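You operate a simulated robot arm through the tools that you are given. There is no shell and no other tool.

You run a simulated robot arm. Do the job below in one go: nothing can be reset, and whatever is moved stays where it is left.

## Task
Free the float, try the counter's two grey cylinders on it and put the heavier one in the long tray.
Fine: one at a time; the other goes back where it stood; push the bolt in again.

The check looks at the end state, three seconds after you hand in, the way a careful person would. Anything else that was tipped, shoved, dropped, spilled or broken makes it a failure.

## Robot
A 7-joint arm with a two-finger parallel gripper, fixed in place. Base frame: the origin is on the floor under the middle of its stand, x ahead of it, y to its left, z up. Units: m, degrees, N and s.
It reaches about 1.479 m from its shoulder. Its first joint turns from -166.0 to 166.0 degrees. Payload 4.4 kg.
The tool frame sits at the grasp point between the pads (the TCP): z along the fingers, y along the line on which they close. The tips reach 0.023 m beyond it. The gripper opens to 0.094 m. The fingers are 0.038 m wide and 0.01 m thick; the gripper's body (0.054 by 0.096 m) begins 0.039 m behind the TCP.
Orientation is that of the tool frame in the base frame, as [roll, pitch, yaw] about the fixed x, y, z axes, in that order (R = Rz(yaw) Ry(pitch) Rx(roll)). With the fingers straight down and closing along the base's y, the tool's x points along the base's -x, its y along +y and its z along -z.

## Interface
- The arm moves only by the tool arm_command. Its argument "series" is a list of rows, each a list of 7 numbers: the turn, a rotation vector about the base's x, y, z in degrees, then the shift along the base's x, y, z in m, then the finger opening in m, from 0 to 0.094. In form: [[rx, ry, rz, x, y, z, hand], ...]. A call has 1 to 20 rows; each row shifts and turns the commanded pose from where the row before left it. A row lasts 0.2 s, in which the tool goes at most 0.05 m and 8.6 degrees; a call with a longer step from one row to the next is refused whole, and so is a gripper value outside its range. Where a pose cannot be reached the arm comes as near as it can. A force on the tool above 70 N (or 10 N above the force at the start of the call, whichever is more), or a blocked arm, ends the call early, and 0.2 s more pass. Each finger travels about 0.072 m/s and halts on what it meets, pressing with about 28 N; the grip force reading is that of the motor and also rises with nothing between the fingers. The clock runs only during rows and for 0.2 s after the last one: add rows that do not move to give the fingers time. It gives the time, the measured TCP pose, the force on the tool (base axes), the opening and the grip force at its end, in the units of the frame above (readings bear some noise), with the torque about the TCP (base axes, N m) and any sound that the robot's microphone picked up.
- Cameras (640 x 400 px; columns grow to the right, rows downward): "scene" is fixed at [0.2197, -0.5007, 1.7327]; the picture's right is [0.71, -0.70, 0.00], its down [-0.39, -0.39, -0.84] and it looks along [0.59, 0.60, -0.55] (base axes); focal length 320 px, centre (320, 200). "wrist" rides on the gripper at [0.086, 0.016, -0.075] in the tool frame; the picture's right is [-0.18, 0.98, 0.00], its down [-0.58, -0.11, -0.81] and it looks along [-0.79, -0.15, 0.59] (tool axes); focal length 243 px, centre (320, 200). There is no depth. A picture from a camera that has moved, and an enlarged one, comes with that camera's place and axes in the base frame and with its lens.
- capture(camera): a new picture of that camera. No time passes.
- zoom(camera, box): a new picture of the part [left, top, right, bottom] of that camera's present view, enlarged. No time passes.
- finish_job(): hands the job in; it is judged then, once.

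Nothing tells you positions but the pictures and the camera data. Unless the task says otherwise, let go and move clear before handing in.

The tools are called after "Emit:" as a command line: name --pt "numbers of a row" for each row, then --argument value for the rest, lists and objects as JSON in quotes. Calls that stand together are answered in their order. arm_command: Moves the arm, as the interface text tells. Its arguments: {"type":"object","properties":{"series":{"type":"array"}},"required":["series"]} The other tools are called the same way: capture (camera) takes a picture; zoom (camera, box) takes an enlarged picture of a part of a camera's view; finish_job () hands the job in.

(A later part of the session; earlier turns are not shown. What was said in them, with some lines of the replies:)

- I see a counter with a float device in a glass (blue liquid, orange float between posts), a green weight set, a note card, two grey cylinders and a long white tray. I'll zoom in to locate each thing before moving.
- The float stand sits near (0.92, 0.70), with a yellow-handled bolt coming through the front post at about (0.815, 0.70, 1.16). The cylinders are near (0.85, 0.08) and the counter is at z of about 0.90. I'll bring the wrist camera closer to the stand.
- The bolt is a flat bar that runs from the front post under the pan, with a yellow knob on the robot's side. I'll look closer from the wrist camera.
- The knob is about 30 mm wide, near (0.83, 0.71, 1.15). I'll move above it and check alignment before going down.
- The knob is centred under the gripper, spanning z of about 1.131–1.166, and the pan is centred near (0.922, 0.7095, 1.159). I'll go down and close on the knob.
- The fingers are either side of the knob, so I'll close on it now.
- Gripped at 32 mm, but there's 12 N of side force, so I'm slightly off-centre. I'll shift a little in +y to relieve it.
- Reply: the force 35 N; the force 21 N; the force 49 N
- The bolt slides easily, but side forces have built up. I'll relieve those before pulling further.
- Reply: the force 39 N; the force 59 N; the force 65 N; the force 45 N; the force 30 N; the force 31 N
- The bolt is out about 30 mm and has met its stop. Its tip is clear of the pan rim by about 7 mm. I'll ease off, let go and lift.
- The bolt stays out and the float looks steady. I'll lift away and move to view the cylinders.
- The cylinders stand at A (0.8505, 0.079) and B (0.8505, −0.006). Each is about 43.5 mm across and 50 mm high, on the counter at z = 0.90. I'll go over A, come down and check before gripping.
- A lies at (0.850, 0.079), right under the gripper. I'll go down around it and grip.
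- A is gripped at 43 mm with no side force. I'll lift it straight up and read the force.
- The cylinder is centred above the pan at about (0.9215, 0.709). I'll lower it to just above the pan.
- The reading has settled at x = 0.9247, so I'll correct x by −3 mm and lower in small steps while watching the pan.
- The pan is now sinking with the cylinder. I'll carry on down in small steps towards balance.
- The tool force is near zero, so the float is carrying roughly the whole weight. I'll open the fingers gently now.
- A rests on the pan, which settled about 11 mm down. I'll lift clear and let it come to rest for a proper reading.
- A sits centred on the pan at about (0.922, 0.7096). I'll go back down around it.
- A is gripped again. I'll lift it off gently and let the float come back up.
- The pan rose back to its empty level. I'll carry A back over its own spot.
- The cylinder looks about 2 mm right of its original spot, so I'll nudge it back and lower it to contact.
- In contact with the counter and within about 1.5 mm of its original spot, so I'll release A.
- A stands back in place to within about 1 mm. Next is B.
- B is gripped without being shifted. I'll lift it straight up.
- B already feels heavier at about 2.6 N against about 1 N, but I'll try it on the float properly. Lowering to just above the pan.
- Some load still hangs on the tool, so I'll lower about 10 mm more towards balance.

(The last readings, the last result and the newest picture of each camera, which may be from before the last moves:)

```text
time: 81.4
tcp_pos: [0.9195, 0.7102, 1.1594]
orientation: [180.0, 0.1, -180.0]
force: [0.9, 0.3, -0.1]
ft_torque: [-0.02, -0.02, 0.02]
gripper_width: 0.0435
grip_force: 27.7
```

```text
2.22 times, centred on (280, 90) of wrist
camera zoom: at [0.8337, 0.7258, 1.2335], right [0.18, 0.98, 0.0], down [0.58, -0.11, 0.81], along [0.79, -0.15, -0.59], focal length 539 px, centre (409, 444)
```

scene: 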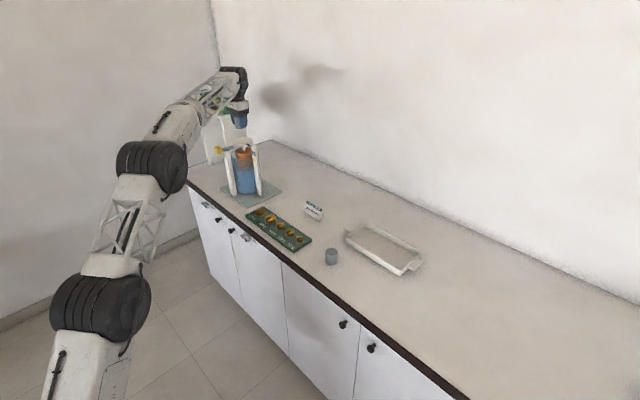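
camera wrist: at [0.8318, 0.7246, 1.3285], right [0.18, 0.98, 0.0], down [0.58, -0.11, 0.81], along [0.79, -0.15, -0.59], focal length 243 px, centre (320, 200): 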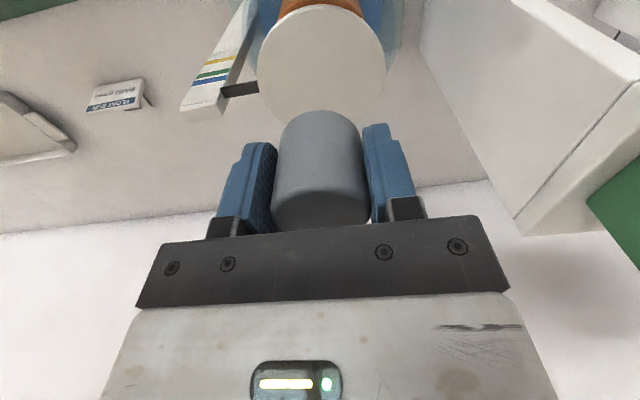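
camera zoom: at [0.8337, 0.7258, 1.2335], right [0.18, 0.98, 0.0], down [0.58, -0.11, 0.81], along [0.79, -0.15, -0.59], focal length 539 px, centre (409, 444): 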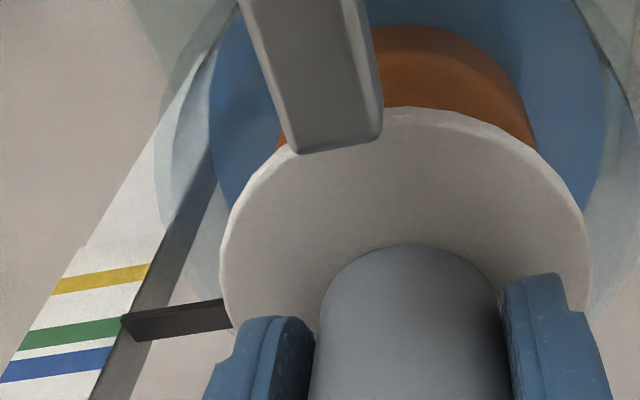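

The tool force is about zero, with the pan about 32 mm down. I'll release B gently.

Emit:
arm_command --pt "0 0 0 0 0 0 0.042" --pt "0 0 0 0 0 0 0.046" --pt "0 0 0 0 0 0 0.05" --pt "0 0 0 0 0 0 0.056" --pt "0 0 0 0 0 0 0.062" --pt "0 0 0 0 0 0 0.068" --pt "0 0 0 0 0 0 0.068" --pt "0 0 0 0 0 0 0.068"

Emit:
zoom --camera "scene" --box '[220, 115, 280, 165]'

Emit:
capture --camera "wrist"

```text
time: 83.2
tcp_pos: [0.9191, 0.7111, 1.1585]
orientation: [179.9, 0.0, -180.0]
force: [-0.2, -0.5, 0.6]
ft_torque: [0.05, -0.01, 0.0]
gripper_width: 0.0679
grip_force: 0.0
```

```text
8.00 times, centred on (250, 140) of scene
camera zoom: at [0.2197, -0.5007, 1.7327], right [0.71, -0.7, 0.0], down [-0.39, -0.39, -0.84], along [0.59, 0.6, -0.55], focal length 2559 px, centre (880, 680)
```

zoom: 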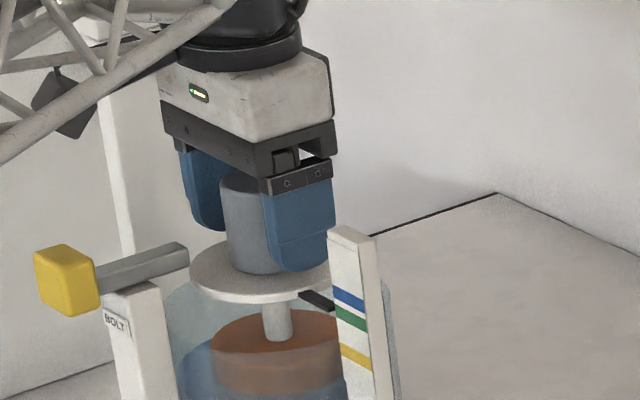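

```text
taken
camera wrist: at [0.8337, 0.7257, 1.2335], right [0.18, 0.98, 0.0], down [0.58, -0.11, 0.81], along [0.79, -0.15, -0.59], focal length 243 px, centre (320, 200)
```

wrist: 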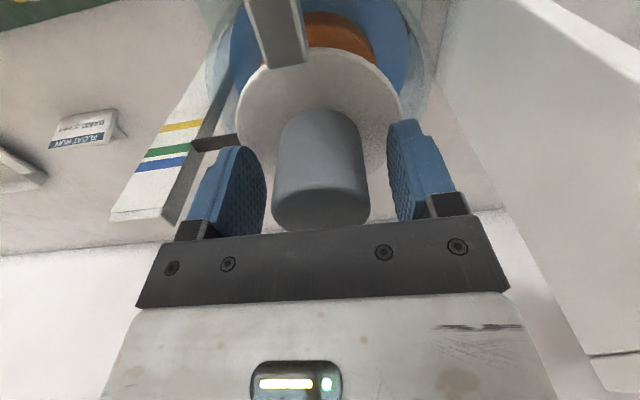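

Emit:
arm_command --pt "0 0 0 0 0 0.01 0.068" --pt "0 0 0 0 0 0 0.068" --pt "0 0 0 0 0 0 0.068" --pt "0 0 0 0 0 0 0.068" --pt "0 0 0 0 0 0 0.068" --pt "0 0 0 0 0 0 0.068" --pt "0 0 0 0 0 0 0.068" --pt "0 0 0 0 0 0 0.068" --pt "0 0 0 0 0 0 0.068" --pt "0 0 0 0 0 0 0.068"

Emit:
zoom --camera "scene" --box '[220, 115, 280, 165]'

Emit:
zoom --camera "scene" --box '[240, 130, 270, 160]'

Emit:
zoom --camera "wrist" --box '[180, 0, 460, 250]'

```text
time: 85.4
tcp_pos: [0.9207, 0.7103, 1.17]
orientation: [-180.0, 0.0, 180.0]
force: [-0.8, 0.0, 0.8]
ft_torque: [-0.02, 0.01, -0.01]
gripper_width: 0.0678
grip_force: 0.0
```

```text
8.00 times, centred on (250, 140) of scene
camera zoom: at [0.2197, -0.5007, 1.7327], right [0.71, -0.7, 0.0], down [-0.39, -0.39, -0.84], along [0.59, 0.6, -0.55], focal length 2559 px, centre (880, 680)
```

zoom: 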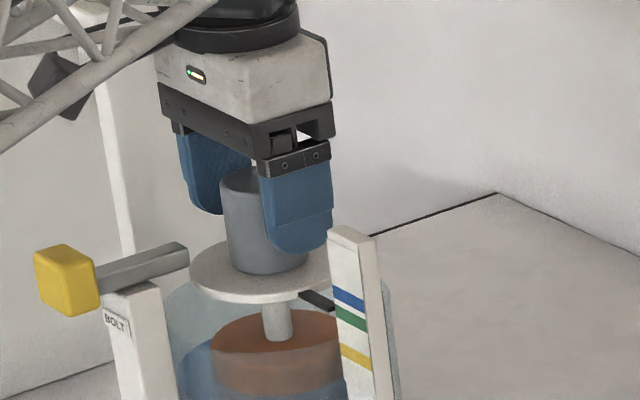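

```text
13.33 times, centred on (255, 145) of scene
camera zoom: at [0.2197, -0.5007, 1.7327], right [0.71, -0.7, 0.0], down [-0.39, -0.39, -0.84], along [0.59, 0.6, -0.55], focal length 4264 px, centre (1187, 933)
```

zoom: 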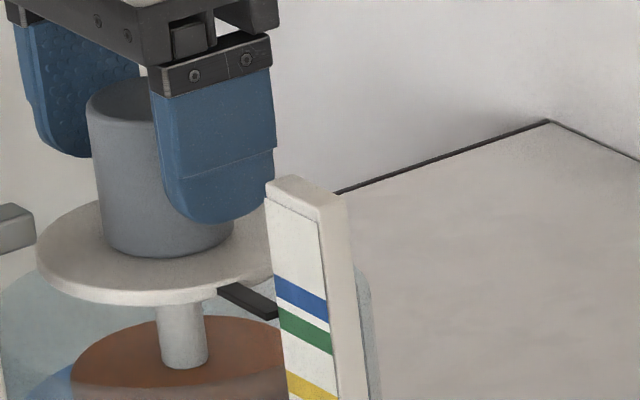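

```text
1.60 times, centred on (320, 125) of wrist
camera zoom: at [0.834, 0.726, 1.2437], right [0.18, 0.98, 0.0], down [0.58, -0.11, 0.81], along [0.79, -0.15, -0.59], focal length 388 px, centre (320, 320)
```

zoom: 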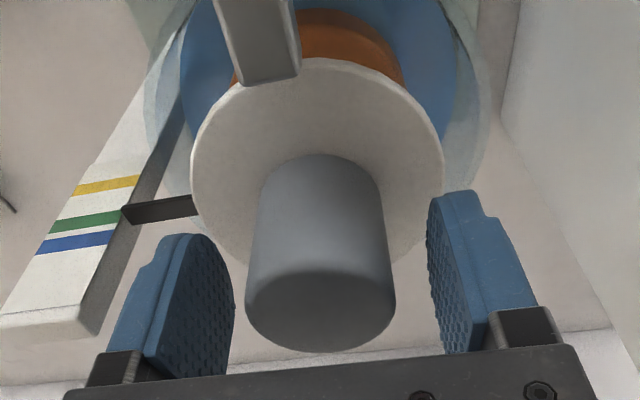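

B sank about 33 mm to the green band, against about 11 mm for A, so B is the heavier. I'll grip B again and lift it off slowly.

Emit:
arm_command --pt "0 0 0 0 0 -0.006 0.066" --pt "0 0 0 0 0 -0.003 0.06" --pt "0 0 0 0 0 0 0.056" --pt "0 0 0 0 0 0 0.052" --pt "0 0 0 0 0 0 0.048" --pt "0 0 0 0 0 0 0.0455" --pt "0 0 0 0 0 0 0.043" --pt "0 0 0 0 0 0 0.039" --pt "0 0 0 0 0 0 0.034" --pt "0 0 0 0 0 0 0.034"

Emit:
zoom --camera "scene" --box '[220, 115, 280, 165]'

Emit:
zoom --camera "wrist" --box '[180, 0, 460, 250]'

Emit:
zoom --camera "scene" --box '[320, 210, 440, 290]'

```text
time: 87.6
tcp_pos: [0.9206, 0.7102, 1.1611]
orientation: [180.0, 0.0, -179.9]
force: [0.2, 0.2, -0.2]
ft_torque: [0.01, -0.01, -0.03]
gripper_width: 0.0438
grip_force: 27.8
```

```text
8.00 times, centred on (250, 140) of scene
camera zoom: at [0.2197, -0.5007, 1.7327], right [0.71, -0.7, 0.0], down [-0.39, -0.39, -0.84], along [0.59, 0.6, -0.55], focal length 2559 px, centre (880, 680)
```

zoom: 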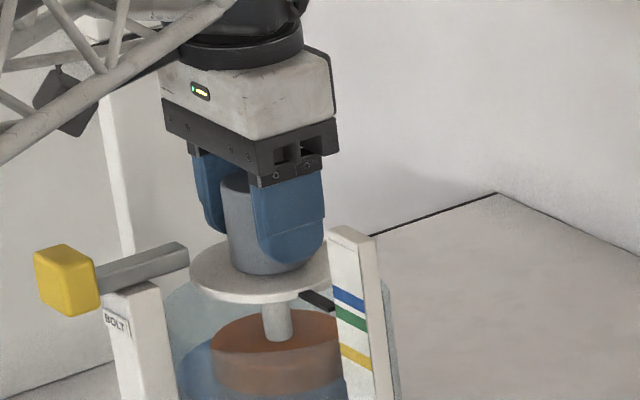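

```text
1.60 times, centred on (320, 125) of wrist
camera zoom: at [0.8345, 0.7251, 1.2346], right [0.18, 0.98, 0.0], down [0.58, -0.11, 0.81], along [0.79, -0.15, -0.59], focal length 388 px, centre (320, 320)
```

zoom: 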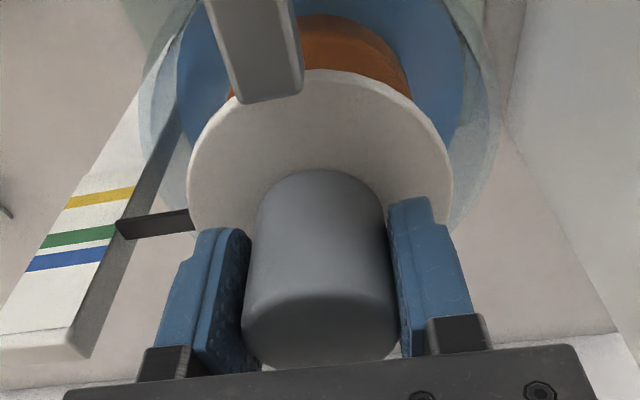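

```text
5.00 times, centred on (380, 250) of scene
camera zoom: at [0.2197, -0.5007, 1.7327], right [0.71, -0.7, 0.0], down [-0.39, -0.39, -0.84], along [0.59, 0.6, -0.55], focal length 1599 px, centre (20, -50)
```

zoom: 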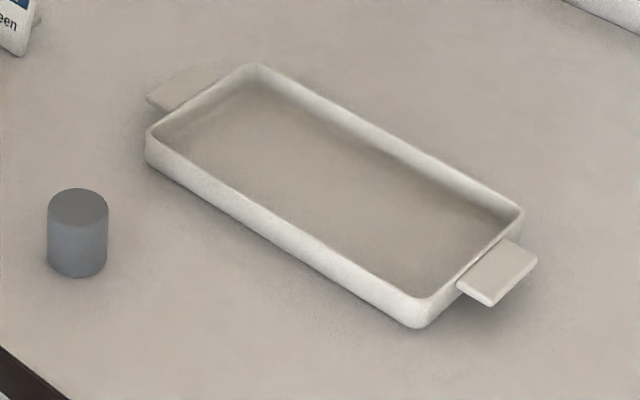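

Emit:
arm_command --pt "0 0 0 0 0 0.004 0.034" --pt "0 0 0 0 0 0.005 0.034" --pt "0 0 0 0 0 0.005 0.034" --pt "0 0 0 0 0 0.005 0.034" --pt "0 0 0 0 0 0.005 0.034" --pt "0 0 0 0 0 0.006 0.034" --pt "0 0 0 0 0 0.008 0.034" --pt "0 0 0 0 0 0.012 0.034" --pt "0 0 0 0 0 0.02 0.034" --pt "0 0 0 0 0 0.03 0.034" --pt "0 0 0 0 0 0.01 0.034" --pt "0 0 0 0 0 0 0.034"

Emit:
zoom --camera "scene" --box '[220, 115, 280, 165]'

Emit:
capture --camera "wrist"

```text
time: 90.2
tcp_pos: [0.9206, 0.7103, 1.2709]
orientation: [-179.9, 0.0, 179.9]
force: [-0.1, -0.7, -3.2]
ft_torque: [0.0, 0.01, 0.0]
gripper_width: 0.0439
grip_force: 27.6
```

```text
8.00 times, centred on (250, 140) of scene
camera zoom: at [0.2197, -0.5007, 1.7327], right [0.71, -0.7, 0.0], down [-0.39, -0.39, -0.84], along [0.59, 0.6, -0.55], focal length 2559 px, centre (880, 680)
```

zoom: 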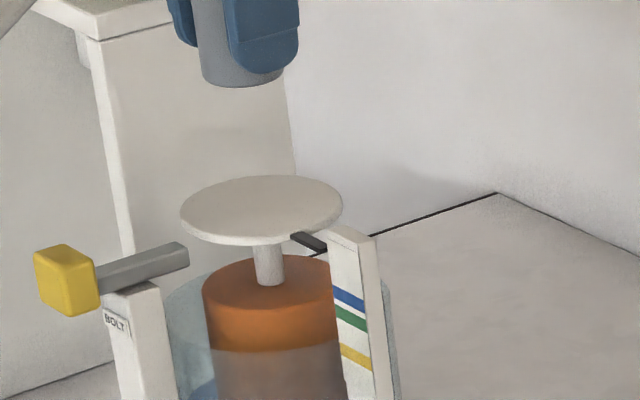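

```text
taken
camera wrist: at [0.8337, 0.7248, 1.345], right [0.18, 0.98, 0.0], down [0.58, -0.11, 0.81], along [0.79, -0.15, -0.59], focal length 243 px, centre (320, 200)
```

wrist: 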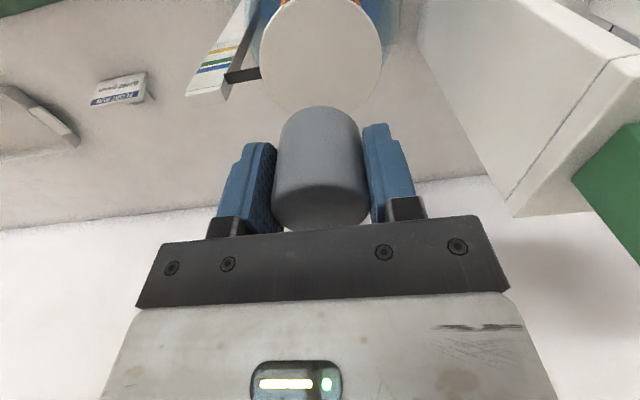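

The float is back at its empty level. I'll carry B to above the middle of the tray at about (1.03, −0.01).

Emit:
arm_command --pt "0 0 0 0.002 -0.02 0 0.034" --pt "0 0 0 0.004 -0.035 0 0.034" --pt "0 0 0 0.006 -0.042 -0.008 0.034" --pt "0 0 0 0.006 -0.042 -0.012 0.034" --pt "0 0 0 0.006 -0.042 -0.012 0.034" --pt "0 0 0 0.006 -0.042 -0.012 0.034" --pt "0 0 0 0.006 -0.042 -0.012 0.034" --pt "0 0 0 0.006 -0.042 -0.012 0.034" --pt "0 0 0 0.006 -0.042 -0.012 0.034" --pt "0 0 0 0.006 -0.042 -0.012 0.034" --pt "0 0 0 0.006 -0.042 -0.012 0.034" --pt "0 0 0 0.006 -0.042 -0.012 0.034" --pt "0 0 0 0.006 -0.042 -0.012 0.034" --pt "0 0 0 0.006 -0.042 -0.012 0.034" --pt "0 0 0 0.006 -0.042 -0.012 0.034" --pt "0 0 0 0.006 -0.042 -0.012 0.034" --pt "0 0 0 0.006 -0.042 -0.012 0.034" --pt "0 0 0 0.006 -0.025 -0.012 0.034" --pt "0 0 0 0.004 -0.012 -0.006 0.034" --pt "0 0 0 0 0 0 0.034"

Emit:
capture --camera "wrist"

Emit:
zoom --camera "scene" --box '[300, 180, 440, 290]'

```text
time: 94.4
tcp_pos: [1.0238, -0.0131, 1.0781]
orientation: [179.9, 0.0, -179.9]
force: [0.0, -0.4, -3.8]
ft_torque: [0.03, 0.02, 0.01]
gripper_width: 0.0436
grip_force: 28.1
```

```text
taken
camera wrist: at [0.9387, 0.0025, 1.1514], right [0.18, 0.98, 0.0], down [0.58, -0.11, 0.81], along [0.79, -0.15, -0.59], focal length 243 px, centre (320, 200)
```

wrist: 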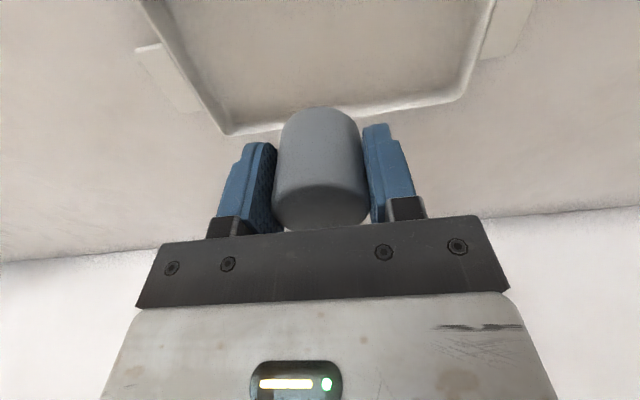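

```text
3.64 times, centred on (370, 235) of scene
camera zoom: at [0.2197, -0.5007, 1.7327], right [0.71, -0.7, 0.0], down [-0.39, -0.39, -0.84], along [0.59, 0.6, -0.55], focal length 1163 px, centre (138, 73)
```

zoom: 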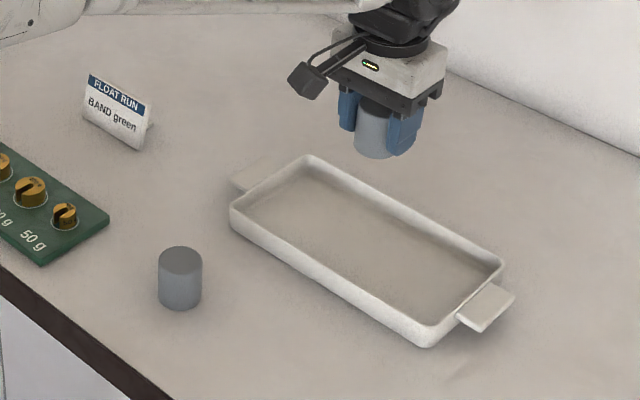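

Emit:
arm_command --pt "0 0 0 0.004 0 -0.02 0.034" --pt "0 0 0 0 0 -0.035 0.034" --pt "0 0 0 0 0 -0.035 0.034" --pt "0 0 0 0 0 -0.025 0.034" --pt "0 0 0 0 0 -0.013 0.034" --pt "0 0 0 0 0 0 0.034" --pt "0 0 0 0 0 0 0.034"

Emit:
capture --camera "wrist"

Emit:
zoom --camera "scene" --box '[320, 200, 440, 290]'

```text
time: 96.0
tcp_pos: [1.031, -0.0142, 0.95]
orientation: [180.0, 0.0, 180.0]
force: [-0.1, 0.4, -2.6]
ft_torque: [0.0, -0.02, 0.0]
gripper_width: 0.0436
grip_force: 27.9
```

```text
taken
camera wrist: at [0.9447, 0.0014, 1.0231], right [0.18, 0.98, 0.0], down [0.58, -0.11, 0.81], along [0.79, -0.15, -0.59], focal length 243 px, centre (320, 200)
```

wrist: 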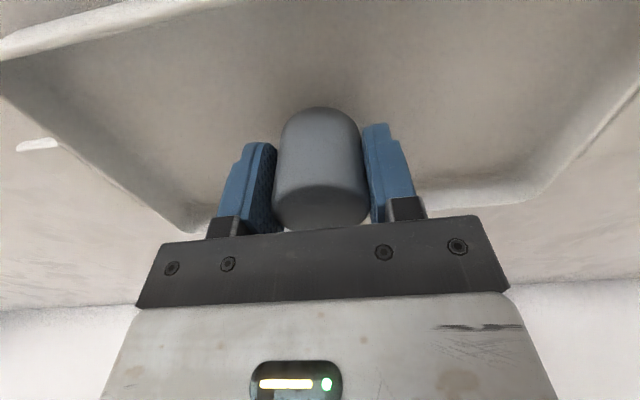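

```text
4.44 times, centred on (380, 245) of scene
camera zoom: at [0.2197, -0.5007, 1.7327], right [0.71, -0.7, 0.0], down [-0.39, -0.39, -0.84], along [0.59, 0.6, -0.55], focal length 1421 px, centre (53, 0)
```

zoom: 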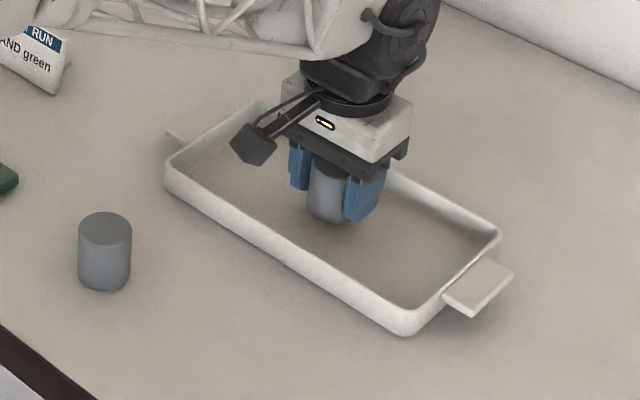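

Emit:
arm_command --pt "0 0 0 0 0 -0.006 0.034" --pt "0 0 0 0 0 -0.003 0.034" --pt "0 0 0 0 0 0 0.034"

Emit:
arm_command --pt "0 0 0 0 0 -0.0015 0.034" --pt "0 0 0 0 0 0 0.034"

Emit:
zoom --camera "scene" --box '[360, 215, 420, 265]'

```text
time: 96.8
tcp_pos: [1.0304, -0.0128, 0.9391]
orientation: [180.0, 0.0, 180.0]
force: [-0.6, 0.4, -2.7]
ft_torque: [0.02, -0.02, 0.0]
gripper_width: 0.0437
grip_force: 27.6
```

```text
time: 97.4
tcp_pos: [1.0311, -0.0133, 0.9368]
orientation: [179.9, 0.0, -179.9]
force: [-0.5, -1.0, -2.1]
ft_torque: [0.0, 0.0, 0.0]
gripper_width: 0.0437
grip_force: 27.6
```

```text
8.00 times, centred on (390, 240) of scene
camera zoom: at [0.2197, -0.5007, 1.7327], right [0.71, -0.7, 0.0], down [-0.39, -0.39, -0.84], along [0.59, 0.6, -0.55], focal length 2559 px, centre (-240, -120)
```

zoom: 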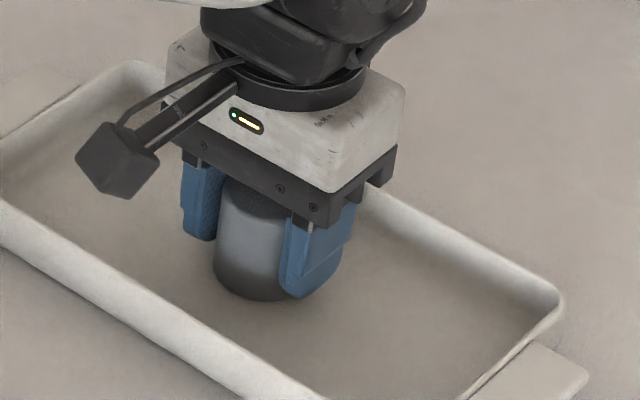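

Emit:
arm_command --pt "0 0 0 0 0 -0.0015 0.034" --pt "0 0 0 0 0 0 0.034"

Emit:
arm_command --pt "0 0 0 0 0 -0.001 0.034" --pt "0 0 0 0 0 0 0.034"

Emit:
arm_command --pt "0 0 0 0 0 0 0.034"

```text
time: 98.0
tcp_pos: [1.0319, -0.0128, 0.9377]
orientation: [-180.0, 0.1, -180.0]
force: [-0.8, -1.4, 6.2]
ft_torque: [0.01, 0.09, -0.02]
gripper_width: 0.0435
grip_force: 28.4
```

```text
time: 98.6
tcp_pos: [1.0322, -0.0132, 0.9364]
orientation: [-180.0, 0.1, 180.0]
force: [2.9, -3.0, 16.5]
ft_torque: [0.0, 0.0, -0.07]
gripper_width: 0.0437
grip_force: 28.0
```

```text
time: 99.0
tcp_pos: [1.0311, -0.0136, 0.9379]
orientation: [180.0, 0.1, 179.9]
force: [6.0, -3.0, 17.9]
ft_torque: [0.04, -0.19, -0.09]
gripper_width: 0.0437
grip_force: 28.1
```

B is on the tray floor. I'll ease off the pressure, release it and lift straight up.

Emit:
arm_command --pt "0 0 0 0 0 0.0006 0.034" --pt "0 0 0 0 0 0 0.042" --pt "0 0 0 0 0 0 0.046" --pt "0 0 0 0 0 0 0.052" --pt "0 0 0 0 0 0 0.06" --pt "0 0 0 0 0 0 0.068" --pt "0 0 0 0 0 0 0.068" --pt "0 0 0 0 0 0.02 0.068" --pt "0 0 0 0 0 0.03 0.068" --pt "0 0 0 0 0 0.04 0.068" --pt "0 0 0 0 0 0.045 0.068" --pt "0 0 0 0 0 0.03 0.068" --pt "0 0 0 0 0 0 0.068"

Emit:
zoom --camera "scene" --box '[310, 200, 440, 290]'

Emit:
zoom --camera "scene" --box '[220, 115, 280, 165]'

```text
time: 101.8
tcp_pos: [1.0319, -0.012, 1.1038]
orientation: [180.0, 0.0, -180.0]
force: [-0.7, 0.0, 0.5]
ft_torque: [0.02, 0.02, -0.02]
gripper_width: 0.0679
grip_force: 0.1
```

```text
4.44 times, centred on (375, 245) of scene
camera zoom: at [0.2197, -0.5007, 1.7327], right [0.71, -0.7, 0.0], down [-0.39, -0.39, -0.84], along [0.59, 0.6, -0.55], focal length 1421 px, centre (76, 0)
```

zoom: 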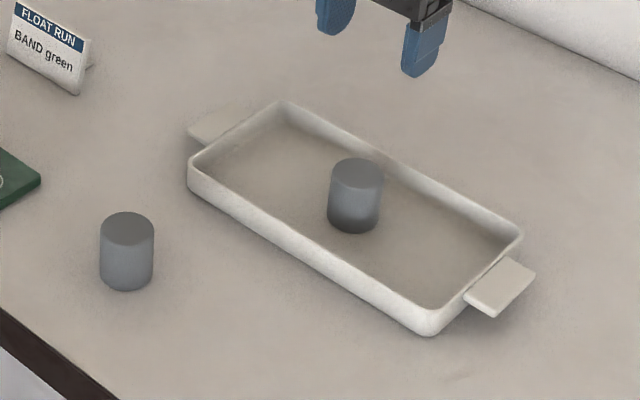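

```text
8.00 times, centred on (250, 140) of scene
camera zoom: at [0.2197, -0.5007, 1.7327], right [0.71, -0.7, 0.0], down [-0.39, -0.39, -0.84], along [0.59, 0.6, -0.55], focal length 2559 px, centre (880, 680)
```

zoom: 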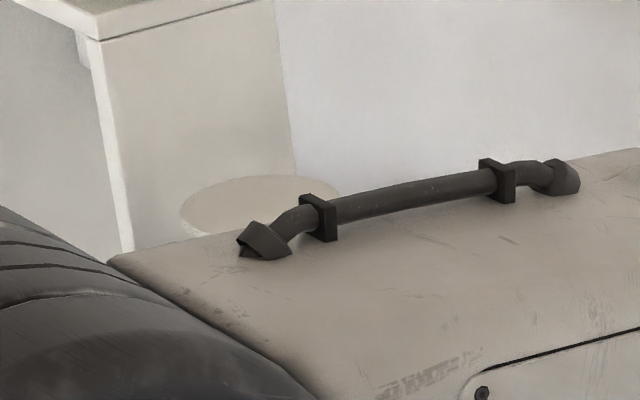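

B stands upright in the tray and the tray hasn't moved. I'll now go round to the front of the bolt knob to push it in.

Emit:
arm_command --pt "0 0 0 0 0 0.04 0.06" --pt "0 0 0 0 0 0.045 0.05" --pt "0 0 0 0 0 0.045 0.04" --pt "0 0 0 0 0.01 0.035 0.03" --pt "0 0 0 -0.01 0.03 0 0.02" --pt "0 0 0 -0.016 0.04 0 0.01" --pt "0 0 0 -0.016 0.04 0 0.0" --pt "0 0 0 -0.016 0.04 0 0.0" --pt "0 0 0 -0.016 0.04 0 0.0" --pt "0 0 0 -0.016 0.04 0 0.0" --pt "0 0 0 -0.016 0.04 0 0.0" --pt "0 0 0 -0.016 0.04 0 0.0" --pt "0 0 0 -0.016 0.04 0 0.0" --pt "0 0 0 -0.016 0.04 0 0.0" --pt "0 0 0 -0.016 0.04 0 0.0" --pt "0 0 0 -0.016 0.04 0 0.0" --pt "0 0 0 -0.016 0.04 0 0.0" --pt "0 0 0 -0.016 0.04 0 0.0" --pt "0 0 0 -0.016 0.04 0 0.0" --pt "0 0 0 -0.016 0.04 0 0.0"

Emit:
arm_command --pt "0 0 0 -0.016 0.04 0 0.0" --pt "0 0 0 -0.016 0.034 0 0.0" --pt "0 0 0 -0.008 0.01 0 0.0" --pt "0 0 0 0 0 0 0.0" --pt "0 0 0 0 0 0 0.0"

Emit:
capture --camera "wrist"

Emit:
zoom --camera "scene" --box '[200, 100, 280, 165]'

```text
time: 106.0
tcp_pos: [0.785, 0.6275, 1.2649]
orientation: [-180.0, 0.0, 180.0]
force: [0.0, 0.9, 0.9]
ft_torque: [-0.01, 0.0, 0.01]
gripper_width: 0.0
grip_force: 28.4
```

```text
time: 107.2
tcp_pos: [0.7422, 0.7111, 1.264]
orientation: [-180.0, 0.0, 180.0]
force: [0.4, 0.1, 0.3]
ft_torque: [0.01, 0.02, -0.01]
gripper_width: 0.0
grip_force: 27.8
```

```text
taken
camera wrist: at [0.6552, 0.7263, 1.3387], right [0.18, 0.98, 0.0], down [0.58, -0.11, 0.81], along [0.79, -0.15, -0.59], focal length 243 px, centre (320, 200)
```

wrist: 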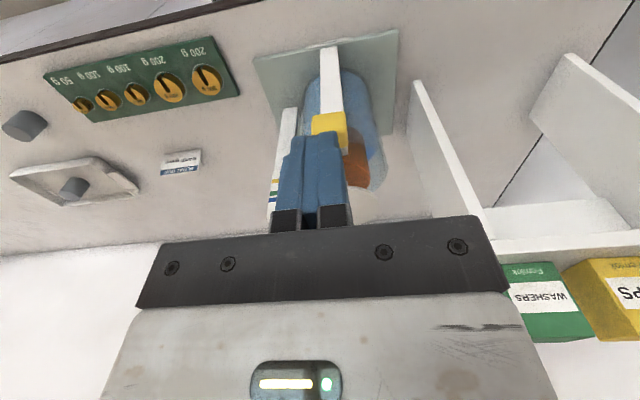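

```text
6.15 times, centred on (240, 132) of scene
camera zoom: at [0.2197, -0.5007, 1.7327], right [0.71, -0.7, 0.0], down [-0.39, -0.39, -0.84], along [0.59, 0.6, -0.55], focal length 1968 px, centre (812, 615)
```

zoom: 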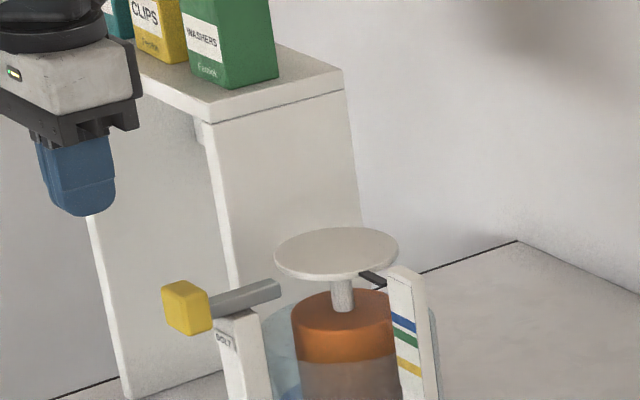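

I'm in front of the knob with the fingers closed. I'll lower to knob height, keeping about 20 mm of gap in x.

Emit:
arm_command --pt "0 0 0 0 -0.0013 -0.03 0.0" --pt "0 0 0 0 0 -0.035 0.0" --pt "0 0 0 0 0 -0.035 0.0" --pt "0 0 0 0 0 -0.017 0.0" --pt "0 0 0 0 0 0 0.0" --pt "0 0 0 0 0 0 0.0"

Emit:
capture --camera "wrist"

Emit:
zoom --camera "scene" --box '[200, 115, 280, 165]'

```text
time: 108.6
tcp_pos: [0.7388, 0.7089, 1.1483]
orientation: [-180.0, 0.0, 179.9]
force: [0.6, 0.0, 0.3]
ft_torque: [-0.03, 0.01, 0.02]
gripper_width: 0.0
grip_force: 28.5
```

```text
taken
camera wrist: at [0.6535, 0.7239, 1.2226], right [0.18, 0.98, 0.0], down [0.58, -0.11, 0.81], along [0.79, -0.15, -0.59], focal length 243 px, centre (320, 200)
```

wrist: 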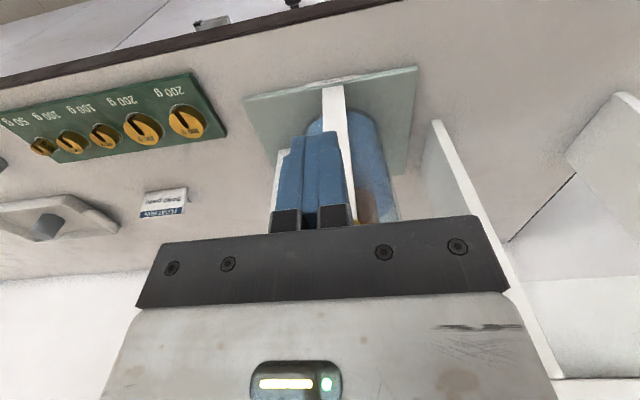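

```text
8.00 times, centred on (240, 140) of scene
camera zoom: at [0.2197, -0.5007, 1.7327], right [0.71, -0.7, 0.0], down [-0.39, -0.39, -0.84], along [0.59, 0.6, -0.55], focal length 2559 px, centre (960, 680)
```

zoom: 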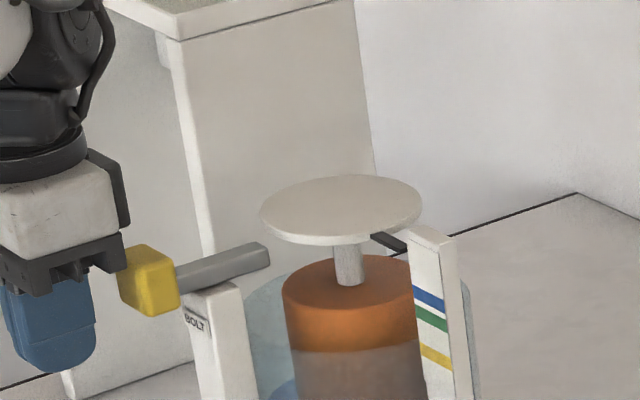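

Knob centre is at z of about 1.156, so I'll raise slightly and start pushing in +x in small steps.

Emit:
arm_command --pt "0 0 0 0 0.0005 0.007 0.0" --pt "0 0 0 0.007 0 0 0.0" --pt "0 0 0 0.007 0 0 0.0" --pt "0 0 0 0.005 0 0 0.0" --pt "0 0 0 0 0 0 0.0"

Emit:
zoom --camera "scene" --box '[200, 115, 280, 165]'

Emit:
capture --camera "wrist"

```text
time: 109.8
tcp_pos: [0.7591, 0.7114, 1.1562]
orientation: [180.0, 0.0, 179.9]
force: [1.2, 1.4, -1.1]
ft_torque: [-0.01, -0.01, -0.05]
gripper_width: 0.0001
grip_force: 27.9
```

```text
8.00 times, centred on (240, 140) of scene
camera zoom: at [0.2197, -0.5007, 1.7327], right [0.71, -0.7, 0.0], down [-0.39, -0.39, -0.84], along [0.59, 0.6, -0.55], focal length 2559 px, centre (960, 680)
```

zoom: 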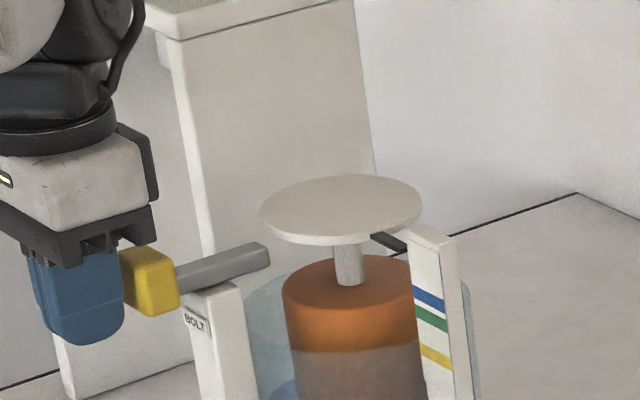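

```text
taken
camera wrist: at [0.6733, 0.7265, 1.2307], right [0.18, 0.98, 0.0], down [0.58, -0.11, 0.81], along [0.79, -0.15, -0.59], focal length 243 px, centre (320, 200)
```

wrist: 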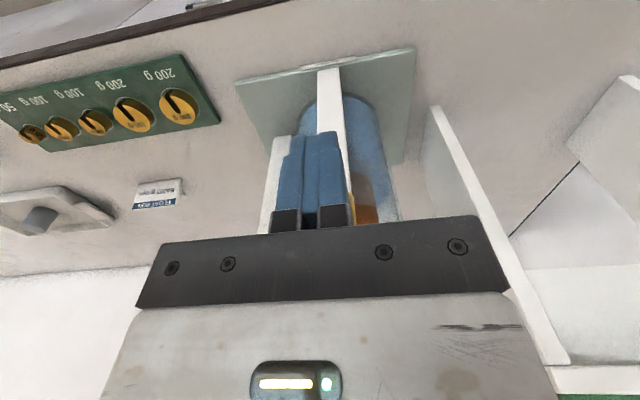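

Emit:
arm_command --pt "0 0 0 0.004 -0.0005 0 0.0" --pt "0 0 0 0.004 0 0 0.0" --pt "0 0 0 0.004 0 0 0.0" --pt "0 0 0 0 0 0 0.0"

Emit:
zoom --camera "scene" --box '[200, 115, 280, 165]'

```text
time: 110.8
tcp_pos: [0.7732, 0.7113, 1.1568]
orientation: [-179.9, 0.1, -179.9]
force: [0.2, 0.6, -0.3]
ft_torque: [0.0, 0.06, -0.04]
gripper_width: 0.0
grip_force: 28.2
```

```text
8.00 times, centred on (240, 140) of scene
camera zoom: at [0.2197, -0.5007, 1.7327], right [0.71, -0.7, 0.0], down [-0.39, -0.39, -0.84], along [0.59, 0.6, -0.55], focal length 2559 px, centre (960, 680)
```

zoom: 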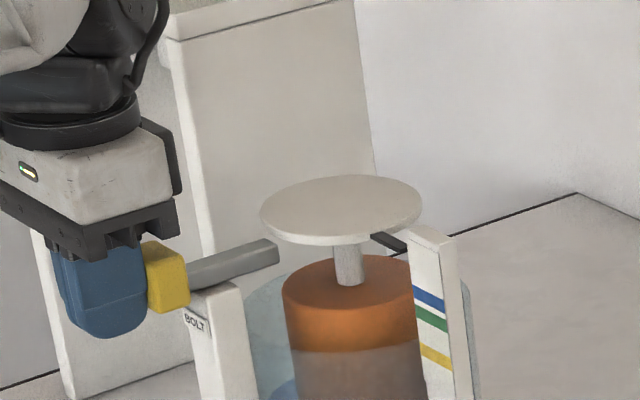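

The bolt is sliding in smoothly. I'll keep pushing and watch the pan and forces.

Emit:
arm_command --pt "0 0 0 0.003 0 0 0.0" --pt "0 0 0 0.003 0 0 0.0" --pt "0 0 0 0.003 0 0 0.0" --pt "0 0 0 0 0 0 0.0"

Emit:
zoom --camera "scene" --box '[200, 115, 280, 165]'

```text
time: 111.8
tcp_pos: [0.7805, 0.7108, 1.1574]
orientation: [180.0, 0.0, 180.0]
force: [-0.2, -0.2, 0.1]
ft_torque: [0.02, -0.01, -0.04]
gripper_width: 0.0
grip_force: 27.7
```

```text
8.00 times, centred on (240, 140) of scene
camera zoom: at [0.2197, -0.5007, 1.7327], right [0.71, -0.7, 0.0], down [-0.39, -0.39, -0.84], along [0.59, 0.6, -0.55], focal length 2559 px, centre (960, 680)
```

zoom: 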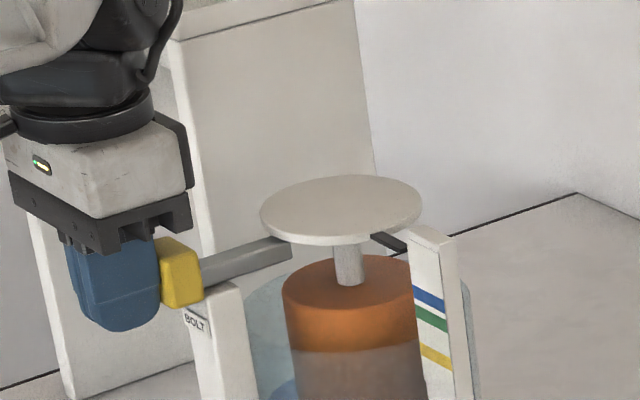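

Emit:
arm_command --pt "0 0 0 0.003 -0.0005 0 0.0" --pt "0 0 0 0.003 0 0 0.0" --pt "0 0 0 0.003 0 0 0.0" --pt "0 0 0 0 0 0 0.0"

Emit:
zoom --camera "scene" --box '[200, 115, 280, 165]'

```text
time: 112.8
tcp_pos: [0.789, 0.7105, 1.1576]
orientation: [180.0, 0.0, -180.0]
force: [-0.6, -0.1, 0.7]
ft_torque: [0.01, -0.02, 0.01]
gripper_width: 0.0002
grip_force: 28.1
```

```text
8.00 times, centred on (240, 140) of scene
camera zoom: at [0.2197, -0.5007, 1.7327], right [0.71, -0.7, 0.0], down [-0.39, -0.39, -0.84], along [0.59, 0.6, -0.55], focal length 2559 px, centre (960, 680)
```

zoom: 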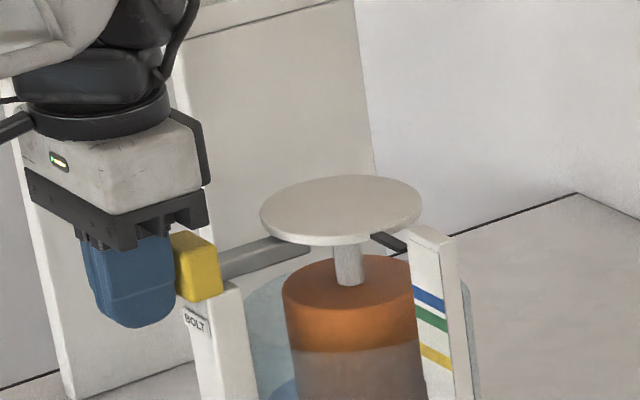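

Emit:
arm_command --pt "0 0 0 0.0015 0 0 0.0" --pt "0 0 0 0 0 0 0.0"

Emit:
arm_command --pt "0 0 0 0.001 0 0 0.0" --pt "0 0 0 0 0 0 0.0"

Emit:
zoom --camera "scene" --box '[215, 130, 265, 160]'

```text
time: 113.4
tcp_pos: [0.7921, 0.7095, 1.157]
orientation: [180.0, 0.1, 179.9]
force: [-0.2, 1.0, -0.1]
ft_torque: [-0.04, 0.0, 0.03]
gripper_width: 0.0
grip_force: 28.1
```

```text
time: 114.0
tcp_pos: [0.7919, 0.7101, 1.1571]
orientation: [180.0, -0.1, 179.9]
force: [0.0, 0.0, 0.2]
ft_torque: [-0.03, -0.01, -0.02]
gripper_width: 0.0002
grip_force: 28.8
```

```text
12.80 times, centred on (240, 145) of scene
camera zoom: at [0.2197, -0.5007, 1.7327], right [0.71, -0.7, 0.0], down [-0.39, -0.39, -0.84], along [0.59, 0.6, -0.55], focal length 4094 px, centre (1344, 904)
```

zoom: 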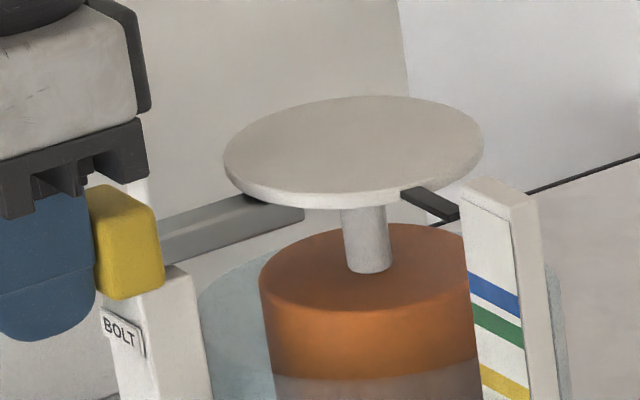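

Emit:
arm_command --pt "0 0 0 0.001 0 0 0.0" --pt "0 0 0 0 0 0 0.0"

Emit:
arm_command --pt "0 0 0 0.001 0 0 0.0" --pt "0 0 0 0 0 0 0.0"

Emit:
zoom --camera "scene" --box '[215, 130, 265, 160]'

```text
time: 114.6
tcp_pos: [0.7922, 0.7099, 1.1559]
orientation: [179.9, 0.0, -180.0]
force: [-16.2, -5.6, -0.3]
ft_torque: [0.06, -0.13, -0.15]
gripper_width: 0.0001
grip_force: 28.4
```

```text
time: 115.2
tcp_pos: [0.7921, 0.7094, 1.1552]
orientation: [179.9, 0.0, 180.0]
force: [-40.9, -5.5, -1.8]
ft_torque: [0.06, -0.3, -0.35]
gripper_width: 0.0
grip_force: 28.0
```

```text
12.80 times, centred on (240, 145) of scene
camera zoom: at [0.2197, -0.5007, 1.7327], right [0.71, -0.7, 0.0], down [-0.39, -0.39, -0.84], along [0.59, 0.6, -0.55], focal length 4094 px, centre (1344, 904)
```

zoom: 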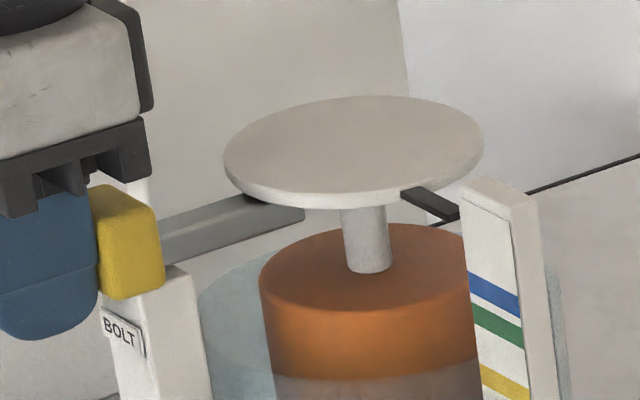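

The bolt has met its inner stop and matches its original position. I'll back off in −x, lift away and inspect everything.

Emit:
arm_command --pt "0 0 0 -0.006 0 0 0.0" --pt "0 0 0 -0.02 0 0 0.0" --pt "0 0 0 -0.03 0 0 0.0" --pt "0 0 0 -0.03 0 0.02 0.0" --pt "0 0 0 -0.02 0 0.04 0.02" --pt "0 0 0 0 -0.02 0.04 0.04" --pt "0 0 0 -0.01 -0.04 0.02 0.05" --pt "0 0 0 -0.01 -0.04 0.02 0.05" --pt "0 0 0 -0.01 -0.04 0.02 0.05" --pt "0 0 0 -0.01 -0.04 0.0 0.05" --pt "0 0 0 0 0 0 0.05" --pt "0 0 0 0 0 0 0.05" --pt "0 0 0 0 0 0 0.05" --pt "0 0 0 0 0 0 0.05"

Emit:
capture --camera "scene"

Emit:
capture --camera "wrist"

Emit:
zoom --camera "scene" --box '[200, 120, 300, 220]'

Emit:
zoom --camera "scene" --box '[290, 190, 440, 290]'

Emit:
zoom --camera "scene" --box '[215, 130, 265, 160]'

```text
time: 118.2
tcp_pos: [0.6496, 0.5248, 1.3132]
orientation: [-180.0, 0.0, -179.9]
force: [0.2, -0.2, -0.1]
ft_torque: [0.0, -0.03, 0.03]
gripper_width: 0.0499
grip_force: 0.1
```

```text
taken
```

scene: 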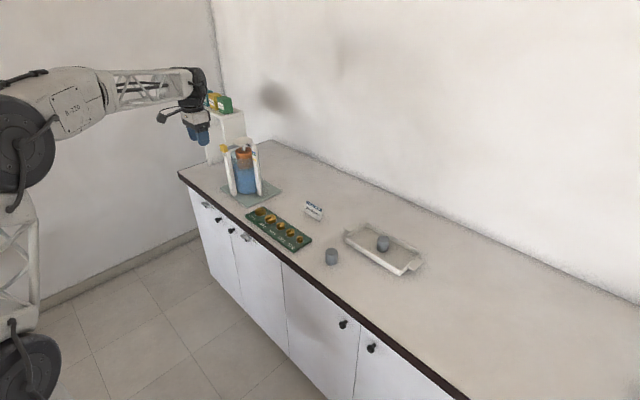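

```text
taken
camera wrist: at [0.5624, 0.5398, 1.3871], right [0.18, 0.98, 0.0], down [0.58, -0.11, 0.81], along [0.79, -0.15, -0.59], focal length 243 px, centre (320, 200)
```

wrist: 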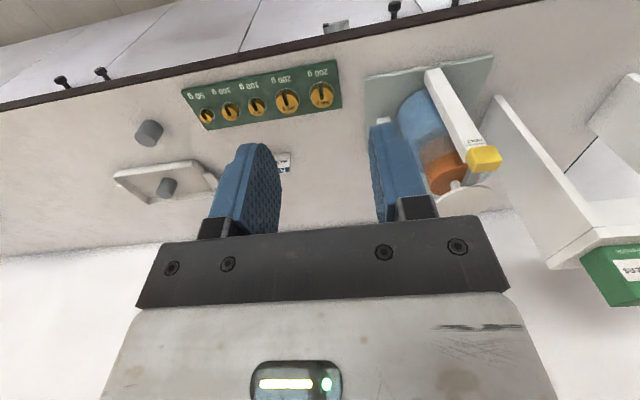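

```text
4.00 times, centred on (250, 170) of scene
camera zoom: at [0.2197, -0.5007, 1.7327], right [0.71, -0.7, 0.0], down [-0.39, -0.39, -0.84], along [0.59, 0.6, -0.55], focal length 1279 px, centre (600, 320)
```

zoom: 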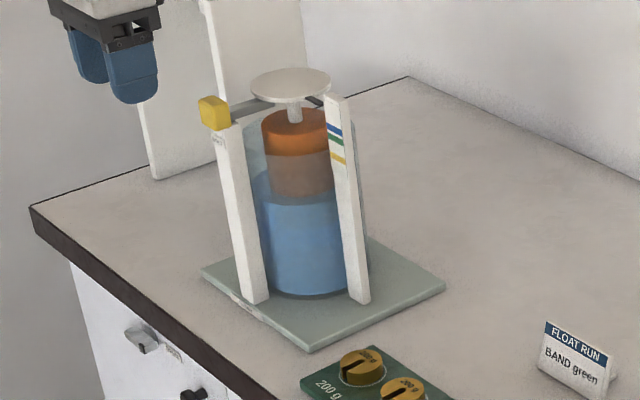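

```text
4.00 times, centred on (365, 240) of scene
camera zoom: at [0.2197, -0.5007, 1.7327], right [0.71, -0.7, 0.0], down [-0.39, -0.39, -0.84], along [0.59, 0.6, -0.55], focal length 1279 px, centre (140, 40)
```

zoom: 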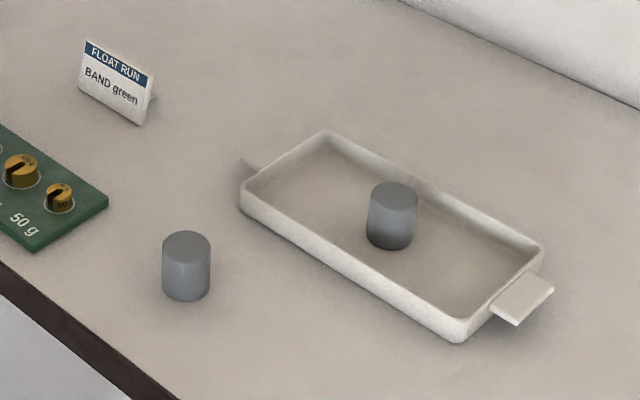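

```text
12.80 times, centred on (240, 145) of scene
camera zoom: at [0.2197, -0.5007, 1.7327], right [0.71, -0.7, 0.0], down [-0.39, -0.39, -0.84], along [0.59, 0.6, -0.55], focal length 4094 px, centre (1344, 904)
```

zoom: 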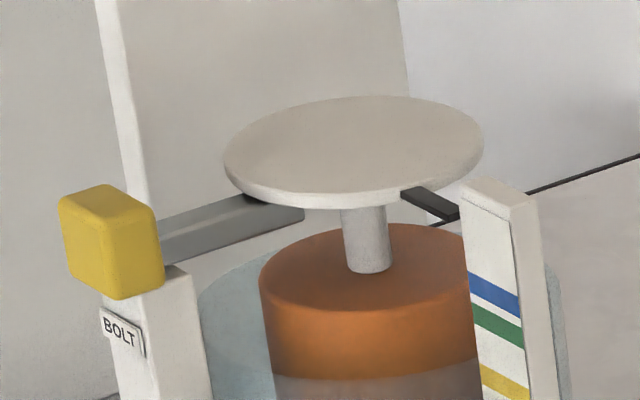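

The bolt, stand, tray, card and weights all match the first pictures. The lighter cylinder A is back on its spot and the heavier one, B, stands in the long tray. The gripper is empty and clear, so I'm handing in.

Emit:
finish_job

```text
The job is handed in.
```

I freed the float, tried both grey cylinders on it one at a time, and handed the job in. In the last pictures everything was where it should be; I haven't been given the result of the check.

- **Heavier cylinder:** the one that stood on the right as the scene camera sees it. It pushed the float down about 33 mm, to the green band, against about 11 mm for the other. It now stands upright in the middle of the long tray.
- **Lighter cylinder:** it is back where it stood, to within about 1 mm.
- **Bolt:** it is pushed in as far as it goes and looks the same as in the first picture.
- **Everything else:** the float stand, tray, card and weights look unmoved. The gripper is empty and clear.
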